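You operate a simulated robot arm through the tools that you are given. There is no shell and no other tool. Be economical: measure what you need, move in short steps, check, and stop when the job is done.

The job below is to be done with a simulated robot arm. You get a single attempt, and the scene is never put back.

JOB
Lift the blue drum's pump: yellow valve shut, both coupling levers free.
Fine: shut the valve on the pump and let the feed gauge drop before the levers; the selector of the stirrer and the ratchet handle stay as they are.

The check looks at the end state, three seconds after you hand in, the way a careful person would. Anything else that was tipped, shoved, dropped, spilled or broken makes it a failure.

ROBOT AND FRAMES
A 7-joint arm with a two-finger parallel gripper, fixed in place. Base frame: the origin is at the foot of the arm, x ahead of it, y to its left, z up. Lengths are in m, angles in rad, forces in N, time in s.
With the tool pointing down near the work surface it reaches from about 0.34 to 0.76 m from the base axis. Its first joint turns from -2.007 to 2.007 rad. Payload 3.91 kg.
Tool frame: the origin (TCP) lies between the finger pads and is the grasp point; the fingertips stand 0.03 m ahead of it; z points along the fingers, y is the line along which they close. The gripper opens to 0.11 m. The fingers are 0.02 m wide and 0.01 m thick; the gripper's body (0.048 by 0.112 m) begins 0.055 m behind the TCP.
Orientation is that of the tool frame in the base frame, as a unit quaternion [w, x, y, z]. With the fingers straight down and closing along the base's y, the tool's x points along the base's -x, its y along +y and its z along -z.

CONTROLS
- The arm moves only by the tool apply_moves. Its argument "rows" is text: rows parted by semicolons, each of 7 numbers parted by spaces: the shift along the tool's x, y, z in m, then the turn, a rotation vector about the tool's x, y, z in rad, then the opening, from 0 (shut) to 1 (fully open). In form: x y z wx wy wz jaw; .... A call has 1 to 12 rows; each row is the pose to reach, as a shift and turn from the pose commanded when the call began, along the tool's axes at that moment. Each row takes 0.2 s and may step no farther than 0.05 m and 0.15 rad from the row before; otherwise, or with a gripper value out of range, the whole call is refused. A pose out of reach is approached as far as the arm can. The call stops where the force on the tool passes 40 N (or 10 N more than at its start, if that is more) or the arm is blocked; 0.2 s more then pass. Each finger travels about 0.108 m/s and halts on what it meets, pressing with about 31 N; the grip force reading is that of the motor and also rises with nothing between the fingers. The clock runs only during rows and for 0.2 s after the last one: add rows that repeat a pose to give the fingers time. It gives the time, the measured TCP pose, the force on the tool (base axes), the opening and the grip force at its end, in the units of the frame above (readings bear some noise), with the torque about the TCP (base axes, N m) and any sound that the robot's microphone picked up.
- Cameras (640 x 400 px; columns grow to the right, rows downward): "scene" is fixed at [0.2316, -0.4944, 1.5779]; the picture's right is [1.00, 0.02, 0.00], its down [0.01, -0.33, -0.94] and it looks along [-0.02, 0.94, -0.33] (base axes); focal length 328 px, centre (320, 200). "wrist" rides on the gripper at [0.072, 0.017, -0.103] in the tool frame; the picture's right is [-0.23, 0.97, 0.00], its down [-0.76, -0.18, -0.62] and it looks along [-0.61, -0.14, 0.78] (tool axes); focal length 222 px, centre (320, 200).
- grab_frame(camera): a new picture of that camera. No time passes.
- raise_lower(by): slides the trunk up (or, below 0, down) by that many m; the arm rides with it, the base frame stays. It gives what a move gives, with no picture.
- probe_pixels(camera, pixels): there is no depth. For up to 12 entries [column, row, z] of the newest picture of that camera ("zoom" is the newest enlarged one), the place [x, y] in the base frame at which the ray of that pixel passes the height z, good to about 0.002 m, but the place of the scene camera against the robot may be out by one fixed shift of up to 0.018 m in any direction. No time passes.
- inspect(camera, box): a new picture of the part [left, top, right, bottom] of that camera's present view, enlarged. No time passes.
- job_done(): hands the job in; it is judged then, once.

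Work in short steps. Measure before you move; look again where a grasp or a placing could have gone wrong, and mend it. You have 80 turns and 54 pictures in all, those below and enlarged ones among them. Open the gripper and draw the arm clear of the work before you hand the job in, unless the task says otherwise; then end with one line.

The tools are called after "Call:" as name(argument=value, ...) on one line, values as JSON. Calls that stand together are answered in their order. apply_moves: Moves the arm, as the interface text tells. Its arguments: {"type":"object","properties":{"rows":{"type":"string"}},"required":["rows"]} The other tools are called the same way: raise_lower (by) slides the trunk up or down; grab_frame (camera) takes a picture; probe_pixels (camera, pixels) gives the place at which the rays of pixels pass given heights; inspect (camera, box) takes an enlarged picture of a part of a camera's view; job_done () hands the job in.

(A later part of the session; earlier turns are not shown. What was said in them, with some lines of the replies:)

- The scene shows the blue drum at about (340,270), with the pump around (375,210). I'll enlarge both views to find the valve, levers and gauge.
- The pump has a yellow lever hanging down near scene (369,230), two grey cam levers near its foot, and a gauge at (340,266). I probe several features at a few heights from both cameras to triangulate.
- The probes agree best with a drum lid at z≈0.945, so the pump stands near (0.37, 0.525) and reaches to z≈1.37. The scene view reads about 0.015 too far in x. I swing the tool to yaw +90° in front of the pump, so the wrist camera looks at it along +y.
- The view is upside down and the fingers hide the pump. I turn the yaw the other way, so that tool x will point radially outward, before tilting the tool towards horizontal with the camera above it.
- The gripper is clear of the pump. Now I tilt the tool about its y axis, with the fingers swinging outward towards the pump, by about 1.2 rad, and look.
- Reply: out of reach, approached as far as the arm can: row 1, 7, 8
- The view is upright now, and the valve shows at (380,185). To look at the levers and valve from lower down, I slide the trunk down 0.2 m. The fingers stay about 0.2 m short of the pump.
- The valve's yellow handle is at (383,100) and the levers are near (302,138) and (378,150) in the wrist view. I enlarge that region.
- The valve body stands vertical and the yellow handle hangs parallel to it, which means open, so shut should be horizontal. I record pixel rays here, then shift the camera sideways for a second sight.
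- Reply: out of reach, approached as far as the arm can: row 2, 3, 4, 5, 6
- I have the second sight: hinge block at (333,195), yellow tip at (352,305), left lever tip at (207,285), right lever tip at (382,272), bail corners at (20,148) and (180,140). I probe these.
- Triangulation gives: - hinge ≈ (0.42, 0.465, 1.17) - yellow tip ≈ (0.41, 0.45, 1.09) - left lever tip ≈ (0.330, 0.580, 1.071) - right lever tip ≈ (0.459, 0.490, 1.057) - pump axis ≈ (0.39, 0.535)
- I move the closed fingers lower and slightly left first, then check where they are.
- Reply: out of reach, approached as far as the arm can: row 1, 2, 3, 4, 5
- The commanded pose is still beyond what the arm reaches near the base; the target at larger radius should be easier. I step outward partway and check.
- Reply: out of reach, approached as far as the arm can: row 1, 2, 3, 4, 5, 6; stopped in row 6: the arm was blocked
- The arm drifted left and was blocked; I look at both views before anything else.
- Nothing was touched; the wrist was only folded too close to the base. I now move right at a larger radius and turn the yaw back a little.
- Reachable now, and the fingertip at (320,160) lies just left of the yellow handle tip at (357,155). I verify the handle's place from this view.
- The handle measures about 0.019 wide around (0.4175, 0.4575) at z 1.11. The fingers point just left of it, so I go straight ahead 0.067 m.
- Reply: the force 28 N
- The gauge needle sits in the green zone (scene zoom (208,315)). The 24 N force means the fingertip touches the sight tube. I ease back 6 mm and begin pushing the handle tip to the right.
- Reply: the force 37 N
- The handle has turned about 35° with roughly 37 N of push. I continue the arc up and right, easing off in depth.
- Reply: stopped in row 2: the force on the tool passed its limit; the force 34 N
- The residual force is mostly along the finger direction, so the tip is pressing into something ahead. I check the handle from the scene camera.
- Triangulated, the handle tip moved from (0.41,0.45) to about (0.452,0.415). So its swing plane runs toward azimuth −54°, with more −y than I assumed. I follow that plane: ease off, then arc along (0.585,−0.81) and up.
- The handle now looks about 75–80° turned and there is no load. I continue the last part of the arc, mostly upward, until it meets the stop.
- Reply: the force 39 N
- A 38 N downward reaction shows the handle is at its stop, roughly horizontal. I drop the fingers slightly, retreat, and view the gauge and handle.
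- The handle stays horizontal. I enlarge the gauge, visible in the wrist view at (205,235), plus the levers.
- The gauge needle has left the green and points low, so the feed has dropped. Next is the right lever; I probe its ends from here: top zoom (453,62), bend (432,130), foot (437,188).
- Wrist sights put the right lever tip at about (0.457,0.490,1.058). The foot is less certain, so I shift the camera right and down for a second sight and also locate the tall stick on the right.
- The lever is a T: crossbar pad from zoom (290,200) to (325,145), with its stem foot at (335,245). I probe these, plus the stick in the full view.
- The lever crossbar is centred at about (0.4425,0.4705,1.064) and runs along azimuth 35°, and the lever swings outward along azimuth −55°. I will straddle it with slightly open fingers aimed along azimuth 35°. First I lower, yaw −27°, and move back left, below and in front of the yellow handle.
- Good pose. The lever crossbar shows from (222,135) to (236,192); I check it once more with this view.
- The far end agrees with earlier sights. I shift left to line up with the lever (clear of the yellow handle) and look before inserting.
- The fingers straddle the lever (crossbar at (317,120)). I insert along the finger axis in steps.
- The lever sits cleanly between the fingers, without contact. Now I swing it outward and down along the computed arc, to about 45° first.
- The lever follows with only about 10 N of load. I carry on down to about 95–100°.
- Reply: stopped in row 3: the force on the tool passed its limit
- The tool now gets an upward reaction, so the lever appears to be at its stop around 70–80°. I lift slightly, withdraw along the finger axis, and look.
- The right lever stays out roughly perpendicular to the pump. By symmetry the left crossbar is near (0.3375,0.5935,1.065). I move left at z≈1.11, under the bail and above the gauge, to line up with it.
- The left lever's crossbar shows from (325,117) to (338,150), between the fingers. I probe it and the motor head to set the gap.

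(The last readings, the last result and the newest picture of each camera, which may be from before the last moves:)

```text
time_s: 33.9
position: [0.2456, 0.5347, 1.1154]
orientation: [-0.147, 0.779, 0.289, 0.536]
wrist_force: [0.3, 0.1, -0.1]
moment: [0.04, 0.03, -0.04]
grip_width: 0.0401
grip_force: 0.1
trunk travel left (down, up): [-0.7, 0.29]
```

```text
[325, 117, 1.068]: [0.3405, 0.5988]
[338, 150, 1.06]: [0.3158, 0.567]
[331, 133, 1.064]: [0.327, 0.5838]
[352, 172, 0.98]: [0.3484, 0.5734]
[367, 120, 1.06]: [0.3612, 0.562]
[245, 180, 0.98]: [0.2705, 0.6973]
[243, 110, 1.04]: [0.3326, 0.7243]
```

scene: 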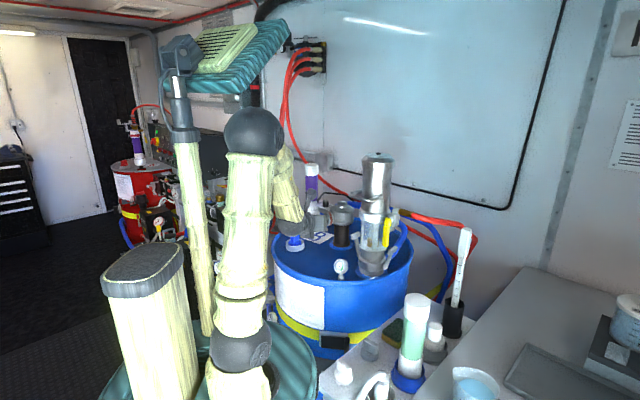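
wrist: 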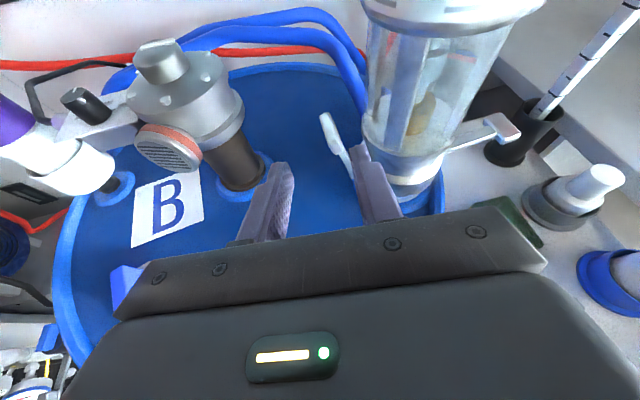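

The tube edge is at e≈−0.041 and the crossbar at −0.077, so the inner finger fits between them. I insert along the tool axis.

Call:
apply_moves(rows="-0.002 0 0.025 0 0 0 0.364; -0.004 0.0005 0.05 0 0 0 0.364; -0.007 0.001 0.075 0 0 0 0.364; -0.009 0.001 0.09 0 0 0 0.364; -0.0092 0.001 0.1 0 0 0 0.364")

Call:
grab_frame(camera="wrist")

```text
time_s: 35.1
position: [0.3191, 0.5861, 1.0677]
orientation: [-0.148, 0.779, 0.29, 0.536]
wrist_force: [-0.3, 0.1, 0.3]
moment: [0.0, 0.0, -0.01]
grip_width: 0.0399
grip_force: 0.1
trunk travel left (down, up): [-0.7, 0.29]
```

```text
14 pictures are left
```

wrist: 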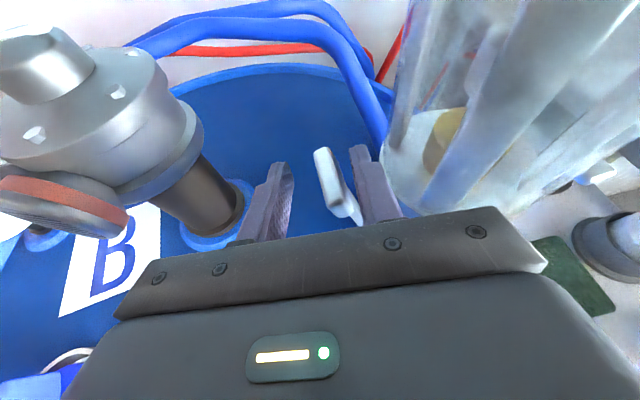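

The lever is between the fingers. Before swinging left, I check how far the motor's red-rimmed filter and head edge sit from the gripper's path.

Call:
probe_pixels(camera="wrist", pixels=[[127, 222, 1.05], [127, 222, 1.08], [203, 130, 1.03], [203, 130, 1.06], [241, 200, 1.0], [241, 200, 0.96]])

```text
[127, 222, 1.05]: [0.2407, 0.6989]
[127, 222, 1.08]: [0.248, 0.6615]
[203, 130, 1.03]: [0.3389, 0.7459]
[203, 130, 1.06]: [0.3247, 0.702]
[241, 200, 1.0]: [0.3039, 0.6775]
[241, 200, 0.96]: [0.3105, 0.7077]
```

Clearances to the motor are about 15 mm or more at the needed travel. I swing the left lever outward on the mirrored arc, first to about 50°.

Call:
apply_moves(rows="-0.0033 -0.0103 0.0018 0 0 0 0.364; -0.0065 -0.0206 0.0037 0 0 0 0.364; -0.01 -0.029 0.0055 0 0 0 0.364; -0.0132 -0.038 0.0074 0 0 0 0.364; -0.0185 -0.046 0.01 0 0 0 0.364")

Call:
grab_frame(camera="wrist")

```text
time_s: 36.3
position: [0.2927, 0.6236, 1.0428]
orientation: [-0.148, 0.78, 0.29, 0.535]
wrist_force: [0.6, 0.3, 0.6]
moment: [-0.01, 0.01, 0.0]
grip_width: 0.04
grip_force: 0.0
trunk travel left (down, up): [-0.7, 0.29]
```

```text
13 pictures are left
```

wrist: 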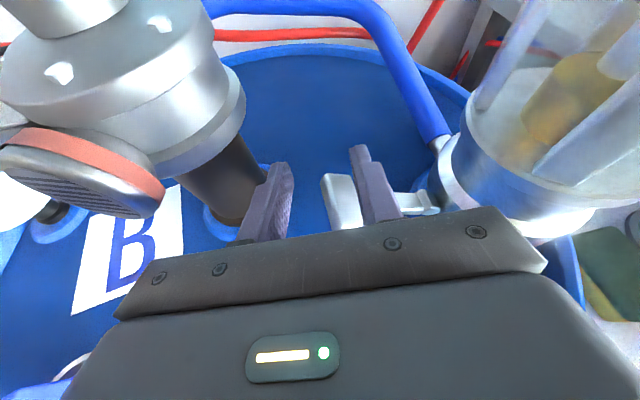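

There is no load and the lever is already well outward (crossbar at (340,200), stem to (435,203)). I push mostly downward the rest of the way to its stop.

Call:
apply_moves(rows="-0.006 -0.003 0.0025 0 0 0 0.364; -0.012 -0.006 0.005 0 0 0 0.364; -0.0177 -0.0085 0.0077 0 0 0 0.364; -0.022 -0.0095 0.0095 0 0 0 0.364")

Call:
grab_frame(camera="wrist")

```text
time_s: 37.3
position: [0.2891, 0.628, 1.018]
orientation: [-0.148, 0.779, 0.289, 0.537]
wrist_force: [0.1, -1.0, 0.2]
moment: [-0.01, 0.01, 0.0]
grip_width: 0.0398
grip_force: 0.0
trunk travel left (down, up): [-0.7, 0.29]
```

```text
12 pictures are left
```

wrist: 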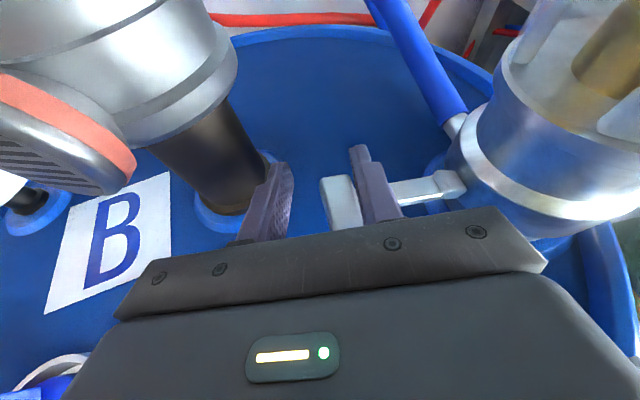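

Still no reaction force. I press further down a little to find the stop.

Call:
apply_moves(rows="-0.006 -0.001 0.0025 0 0 0 0.364; -0.012 -0.001 0.005 0 0 0 0.364; -0.017 -0.001 0.007 0 0 0 0.364; -0.021 -0.001 0.0087 0 0 0 0.364")

Call:
grab_frame(camera="wrist")

```text
time_s: 38.1
position: [0.2922, 0.6289, 1.0123]
orientation: [-0.151, 0.774, 0.284, 0.545]
wrist_force: [3.4, -0.6, 11.7]
moment: [-0.22, -0.23, 0.02]
grip_width: 0.0421
grip_force: 2.1
trunk travel left (down, up): [-0.7, 0.29]
stopped in row 3: the force on the tool passed its limit (the readings are from after the stop); the commanded pose is now the measured one
```

```text
11 pictures are left
```

wrist: 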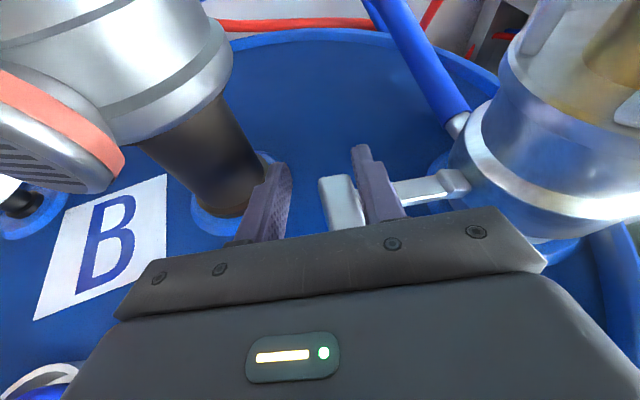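

The stop is reached and the left lever now stands out horizontally. I back out along the finger axis, then raise the trunk 0.2 m to prepare a side grip on the pump's upper body.

Call:
apply_moves(rows="0.004 0.002 0 0 0 0 0.364; 0.005 0.002 -0.025 0 0 0 0.364; 0.005 0.002 -0.05 0 0 0 0.364; 0.01 0.002 -0.075 0 0 0 0.364; 0.015 0.002 -0.1 0 0 0 0.364")

Call:
raise_lower(by=0.2)

Call:
grab_frame(camera="wrist")

```text
time_s: 39.3
position: [0.2192, 0.576, 1.0604]
orientation: [-0.151, 0.775, 0.286, 0.542]
wrist_force: [0.4, 0.5, -0.2]
moment: [-0.04, -0.02, -0.03]
grip_width: 0.04
grip_force: 0.1
trunk travel left (down, up): [-0.7, 0.29]
```

```text
time_s: 41.5
position: [0.2201, 0.577, 1.2598]
orientation: [-0.151, 0.775, 0.286, 0.542]
wrist_force: [-0.1, 0.5, -0.6]
moment: [-0.02, -0.01, -0.01]
grip_width: 0.0401
grip_force: 0.0
trunk travel left (down, up): [-0.9, 0.09]
```

```text
10 pictures are left
```

wrist: 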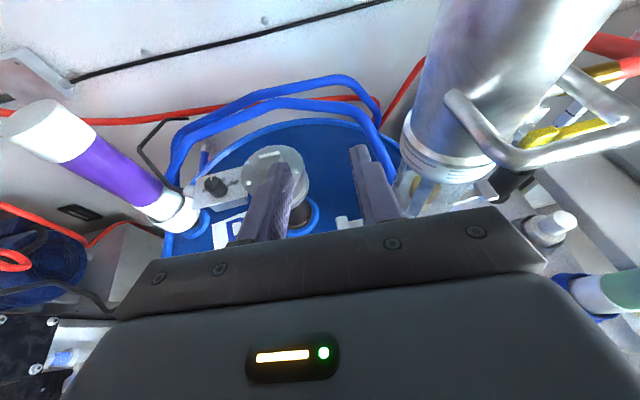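

The left lever's pad is visible at (345,222), still out. I raise above the bail level, yaw to face the pump axis at about (0.386,0.526), and level the tool, with the jaw fully open.

Call:
apply_moves(rows="0.046 0.004 -0.02 0 0 0 0.364; 0.046 0.03 -0.045 0.04 0.04 -0.01 0.364; 0.043 0.065 -0.045 0.12 0.12 -0.03 0.5; 0.039 0.1 -0.045 0.2 0.195 -0.05 0.7; 0.034 0.14 -0.043 0.26 0.255 -0.064 1; 0.0286 0.178 -0.035 0.312 0.304 -0.076 1; 0.0286 0.178 -0.0272 0.312 0.304 -0.076 1; 0.0286 0.178 -0.0272 0.312 0.304 -0.076 1")

Call:
grab_frame(camera="wrist")

```text
refused: row 1 steps farther than a row can; nothing moved
```

```text
9 pictures are left
```

wrist: 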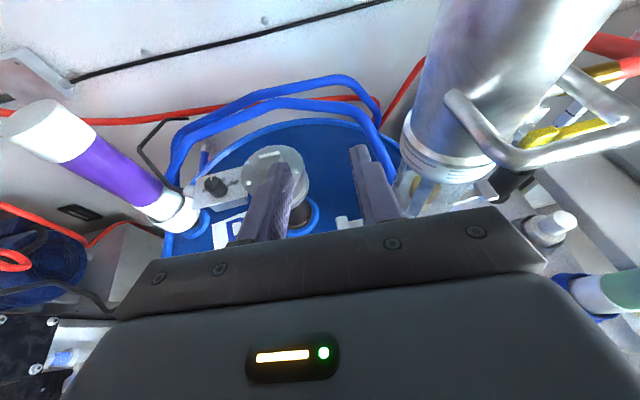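

The first row stepped too far (0.0503 m), so nothing moved. I send the same path with a split first step.

Call:
apply_moves(rows="0.03 0.002 -0.015 0 0 0 0.364; 0.046 0.01 -0.035 0 0 0 0.364; 0.046 0.04 -0.045 0.06 0.06 -0.015 0.364; 0.043 0.075 -0.045 0.13 0.13 -0.03 0.5; 0.039 0.11 -0.045 0.2 0.195 -0.05 0.7; 0.034 0.145 -0.043 0.26 0.255 -0.064 1; 0.0286 0.178 -0.035 0.312 0.304 -0.076 1; 0.0286 0.178 -0.0272 0.312 0.304 -0.076 1; 0.0286 0.178 -0.0272 0.312 0.304 -0.076 1")

Call:
grab_frame(camera="wrist")

```text
time_s: 43.5
position: [0.3165, 0.4287, 1.3105]
orientation: [-0.29, 0.64, 0.371, 0.607]
wrist_force: [-0.8, 0.6, -0.3]
moment: [-0.03, 0.01, 0.0]
grip_width: 0.1099
grip_force: 0.1
trunk travel left (down, up): [-0.9, 0.09]
```

```text
8 pictures are left
```

wrist: 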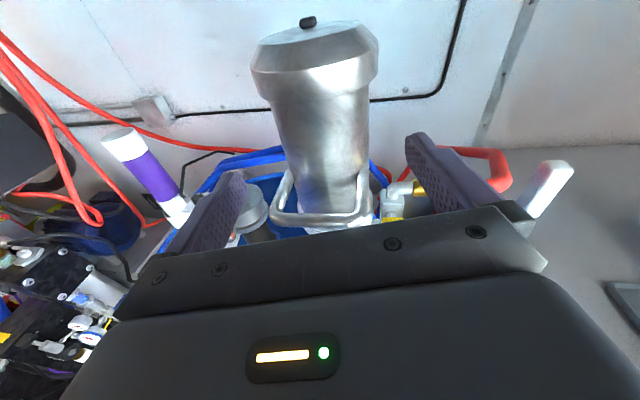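

Excellent alignment: the pump body (columns 280–370) is centred between the fingers, with a cap lip ending at row ~95 and the bail below at row ~215. I probe the cap knob and body edges to fix the axis and the lip height.

Call:
probe_pixels(camera="wrist", pixels=[[308, 24, 1.37], [308, 24, 1.385], [318, 97, 1.33], [318, 97, 1.32], [270, 100, 1.32], [372, 90, 1.32], [320, 222, 1.25], [320, 222, 1.24]])

```text
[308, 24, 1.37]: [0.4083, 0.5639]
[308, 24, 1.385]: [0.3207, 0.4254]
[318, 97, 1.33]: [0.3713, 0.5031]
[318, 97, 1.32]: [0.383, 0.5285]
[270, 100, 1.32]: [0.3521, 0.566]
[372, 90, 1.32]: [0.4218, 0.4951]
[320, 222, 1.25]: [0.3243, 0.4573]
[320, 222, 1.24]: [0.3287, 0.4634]
```

The axis is confirmed at about (0.384,0.526), with the lip bottom at z≈1.337 and the bail at 1.25. I correct the 4.5° roll, raise to z 1.323, and advance around the body just below the lip.

Call:
apply_moves(rows="0.012 0.002 0.005 0 0 0.04 1; 0.0226 0.0042 0.01 0 0 0.08 1; 0.0226 0.0042 0.04 0 0 0.08 1; 0.0226 0.0042 0.07 0 0 0.08 1; 0.0226 0.0042 0.095 0 0 0.08 1; 0.0226 0.0042 0.108 0 0 0.08 1; 0.0226 0.0042 0.108 0 0 0.08 1")

Call:
grab_frame(camera="wrist")

```text
time_s: 45.1
position: [0.3794, 0.5196, 1.3236]
orientation: [-0.313, 0.655, 0.343, 0.596]
wrist_force: [-0.7, -1.0, 0.2]
moment: [0.02, 0.0, 0.0]
grip_width: 0.11
grip_force: 0.0
trunk travel left (down, up): [-0.9, 0.09]
```

```text
7 pictures are left
```

wrist: 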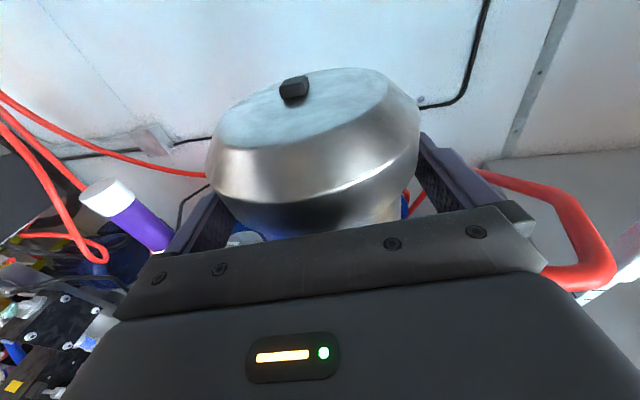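

The fingers are around the body under the lip with no contact. I close the gripper.

Call:
apply_moves(rows="0 0 0 0 0 0 0.8; 0 0 0 0 0 0 0.6; 0 0 0 0 0 0 0.5; 0 0 0 0 0 0 0.5; 0 0 0 0 0 0 0.5")

```text
time_s: 46.3
position: [0.3799, 0.5174, 1.3218]
orientation: [-0.313, 0.656, 0.343, 0.595]
wrist_force: [0.3, -2.6, -4.9]
moment: [-0.99, -0.25, -0.5]
grip_width: 0.0928
grip_force: 44.9
trunk travel left (down, up): [-0.9, 0.09]
```

It is gripped at 0.093 m width. I test lift by 2 cm with the trunk and read the force.

Call:
raise_lower(by=0.02)

```text
time_s: 46.9
position: [0.3796, 0.5177, 1.3431]
orientation: [-0.314, 0.655, 0.343, 0.596]
wrist_force: [0.8, -1.2, 0.9]
moment: [-1.39, 0.33, -0.62]
grip_width: 0.093
grip_force: 45.5
trunk travel left (down, up): [-0.92, 0.07]
```

The force barely changed, so I need to see whether the pump rose with the gripper.

Call:
inspect(camera="scene", box=[310, 140, 430, 290])

```text
2.67 times, centred on (370, 215) of scene
```

zoom: 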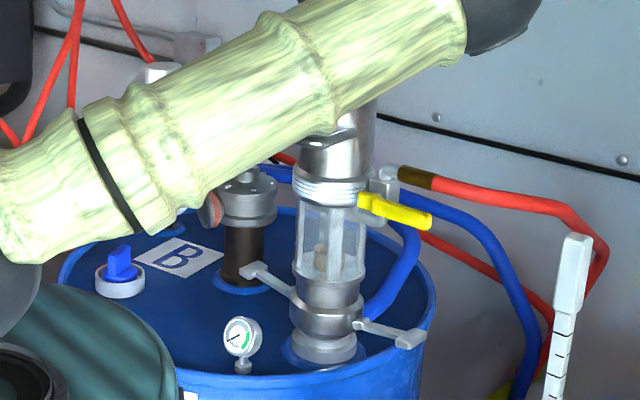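

The pump rises: the lever feet moved up about 4 px and the stub now shows beneath the coupling. The gauge needle is at the low end, the valve handle is horizontal and both levers are out. I lift further.

Call:
raise_lower(by=0.05)

Call:
inspect(camera="scene", box=[310, 140, 430, 290])

```text
time_s: 47.9
position: [0.3802, 0.5192, 1.3935]
orientation: [-0.314, 0.655, 0.343, 0.596]
wrist_force: [1.3, -0.3, 2.9]
moment: [-1.27, 0.57, -0.57]
grip_width: 0.0931
grip_force: 45.4
trunk travel left (down, up): [-0.97, 0.02]
```

```text
2.67 times, centred on (370, 215) of scene
```

zoom: 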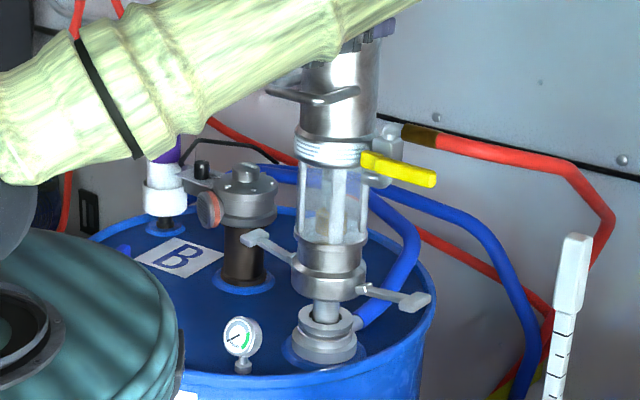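

The pump is clear of the coupling seat, its tube visible above the adaptor, upright, with the hose following. I lift another 4 cm with the arm for a clear lift, watching the force.

Call:
apply_moves(rows="0.01 0 -0.001 0 0 0 0.5; 0.02 0 -0.002 0 0 0 0.5; 0.03 0 -0.003 0 0 0 0.5; 0.04 0 -0.004 0 0 0 0.5; 0.04 0 -0.004 0 0 0 0.5")

Call:
grab_frame(camera="scene")

```text
time_s: 48.9
position: [0.3805, 0.5179, 1.4214]
orientation: [-0.309, 0.662, 0.347, 0.588]
wrist_force: [1.6, 1.9, -8.2]
moment: [1.24, -0.88, -0.1]
grip_width: 0.093
grip_force: 44.8
trunk travel left (down, up): [-0.97, 0.02]
stopped in row 5: the force on the tool passed its limit (the readings are from after the stop); the commanded pose is now the measured one
```

```text
4 pictures are left
```

scene: 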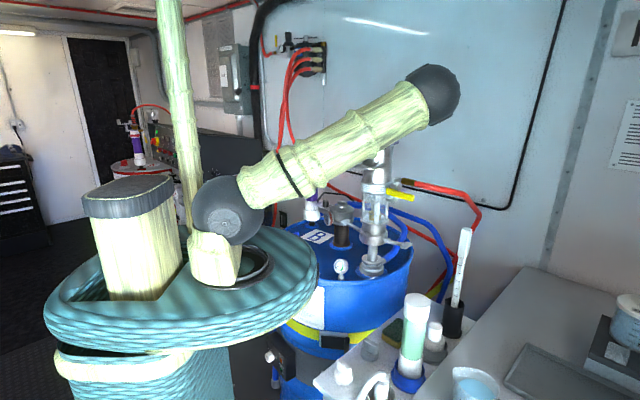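

The lift met the pump's upper stop at about 0.10 m of travel, and while lifting, the tool carried almost no weight. I ease down 4 mm, then open the jaw only slightly (0.096 m, so the cap lip can't pass) to see whether the pump stays up by itself.

Call:
apply_moves(rows="-0.004 0 0 0 0 0 0.5; -0.004 0 0 0 0 0 0.5")

Call:
apply_moves(rows="0 0 0 0 0 0 0.873; 0 0 0 0 0 0 0.873; 0 0 0 0 0 0 0.873")

Call:
inspect(camera="scene", box=[310, 140, 430, 290])

```text
time_s: 49.5
position: [0.379, 0.5181, 1.4209]
orientation: [-0.311, 0.659, 0.345, 0.592]
wrist_force: [3.2, 7.6, 5.0]
moment: [1.04, -0.13, -1.47]
grip_width: 0.0926
grip_force: 45.1
trunk travel left (down, up): [-0.97, 0.02]
```

```text
time_s: 50.3
position: [0.3774, 0.517, 1.4176]
orientation: [-0.311, 0.66, 0.347, 0.59]
wrist_force: [-0.3, 0.2, 0.6]
moment: [0.04, 0.0, 0.03]
grip_width: 0.0961
grip_force: 0.0
trunk travel left (down, up): [-0.97, 0.02]
```

```text
2.67 times, centred on (370, 215) of scene
```

zoom: 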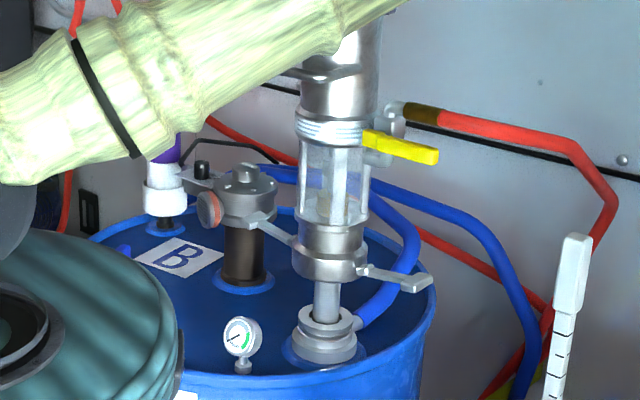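

With the grip open and zero load, the pump stays raised by itself. I open fully and withdraw straight back.

Call:
apply_moves(rows="0 0 0 0 0 0 1; 0 0 0 0 0 0 1; 0 0 -0.03 0 0 0 1; 0 0 -0.06 0 0 0 1; 0 0 -0.09 0 0 0 1; 0 0 -0.115 0 0 0 1; 0 0 -0.115 0 0 0 1; 0 0 -0.115 0 0 0 1")

Call:
grab_frame(camera="wrist")

Call:
inspect(camera="scene", box=[310, 140, 430, 290])

```text
time_s: 52.1
position: [0.3132, 0.422, 1.4325]
orientation: [-0.31, 0.66, 0.346, 0.59]
wrist_force: [0.3, 0.4, -0.4]
moment: [0.04, -0.01, 0.0]
grip_width: 0.1101
grip_force: 0.2
trunk travel left (down, up): [-0.97, 0.02]
```

```text
2 pictures are left
```

wrist: 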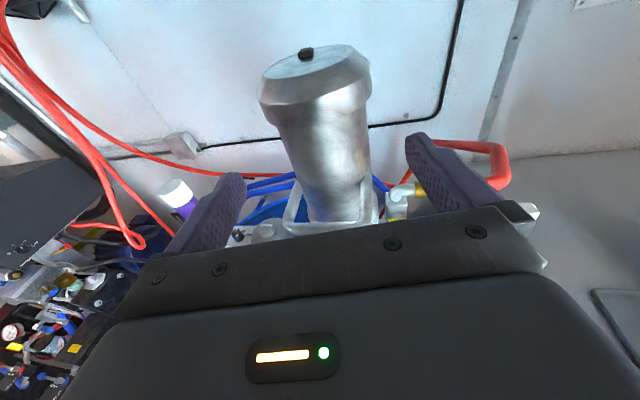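

```text
2.67 times, centred on (370, 215) of scene
```

zoom: 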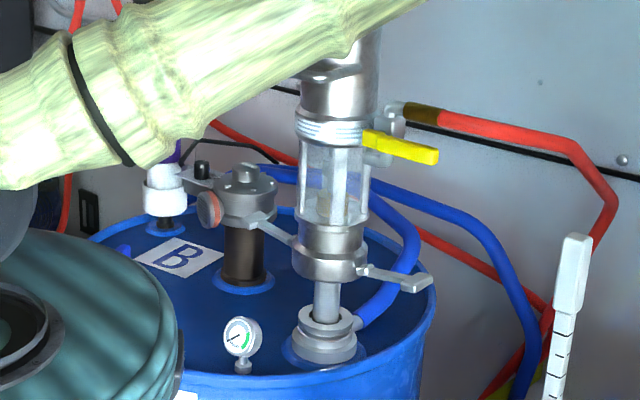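

The pump stays raised and upright. The valve handle is horizontal, both levers are out, the gauge needle is low, and the arm is clear. I hand the job in.

Call:
job_done()

```text
The job is handed in.
```

The blue drum's pump is lifted about 10 cm, to its upper stop, and stays up on its own with the gripper open and clear. The yellow valve was shut first and the gauge had dropped before I freed both levers. I did not touch the stirrer selector or the ratchet handle.
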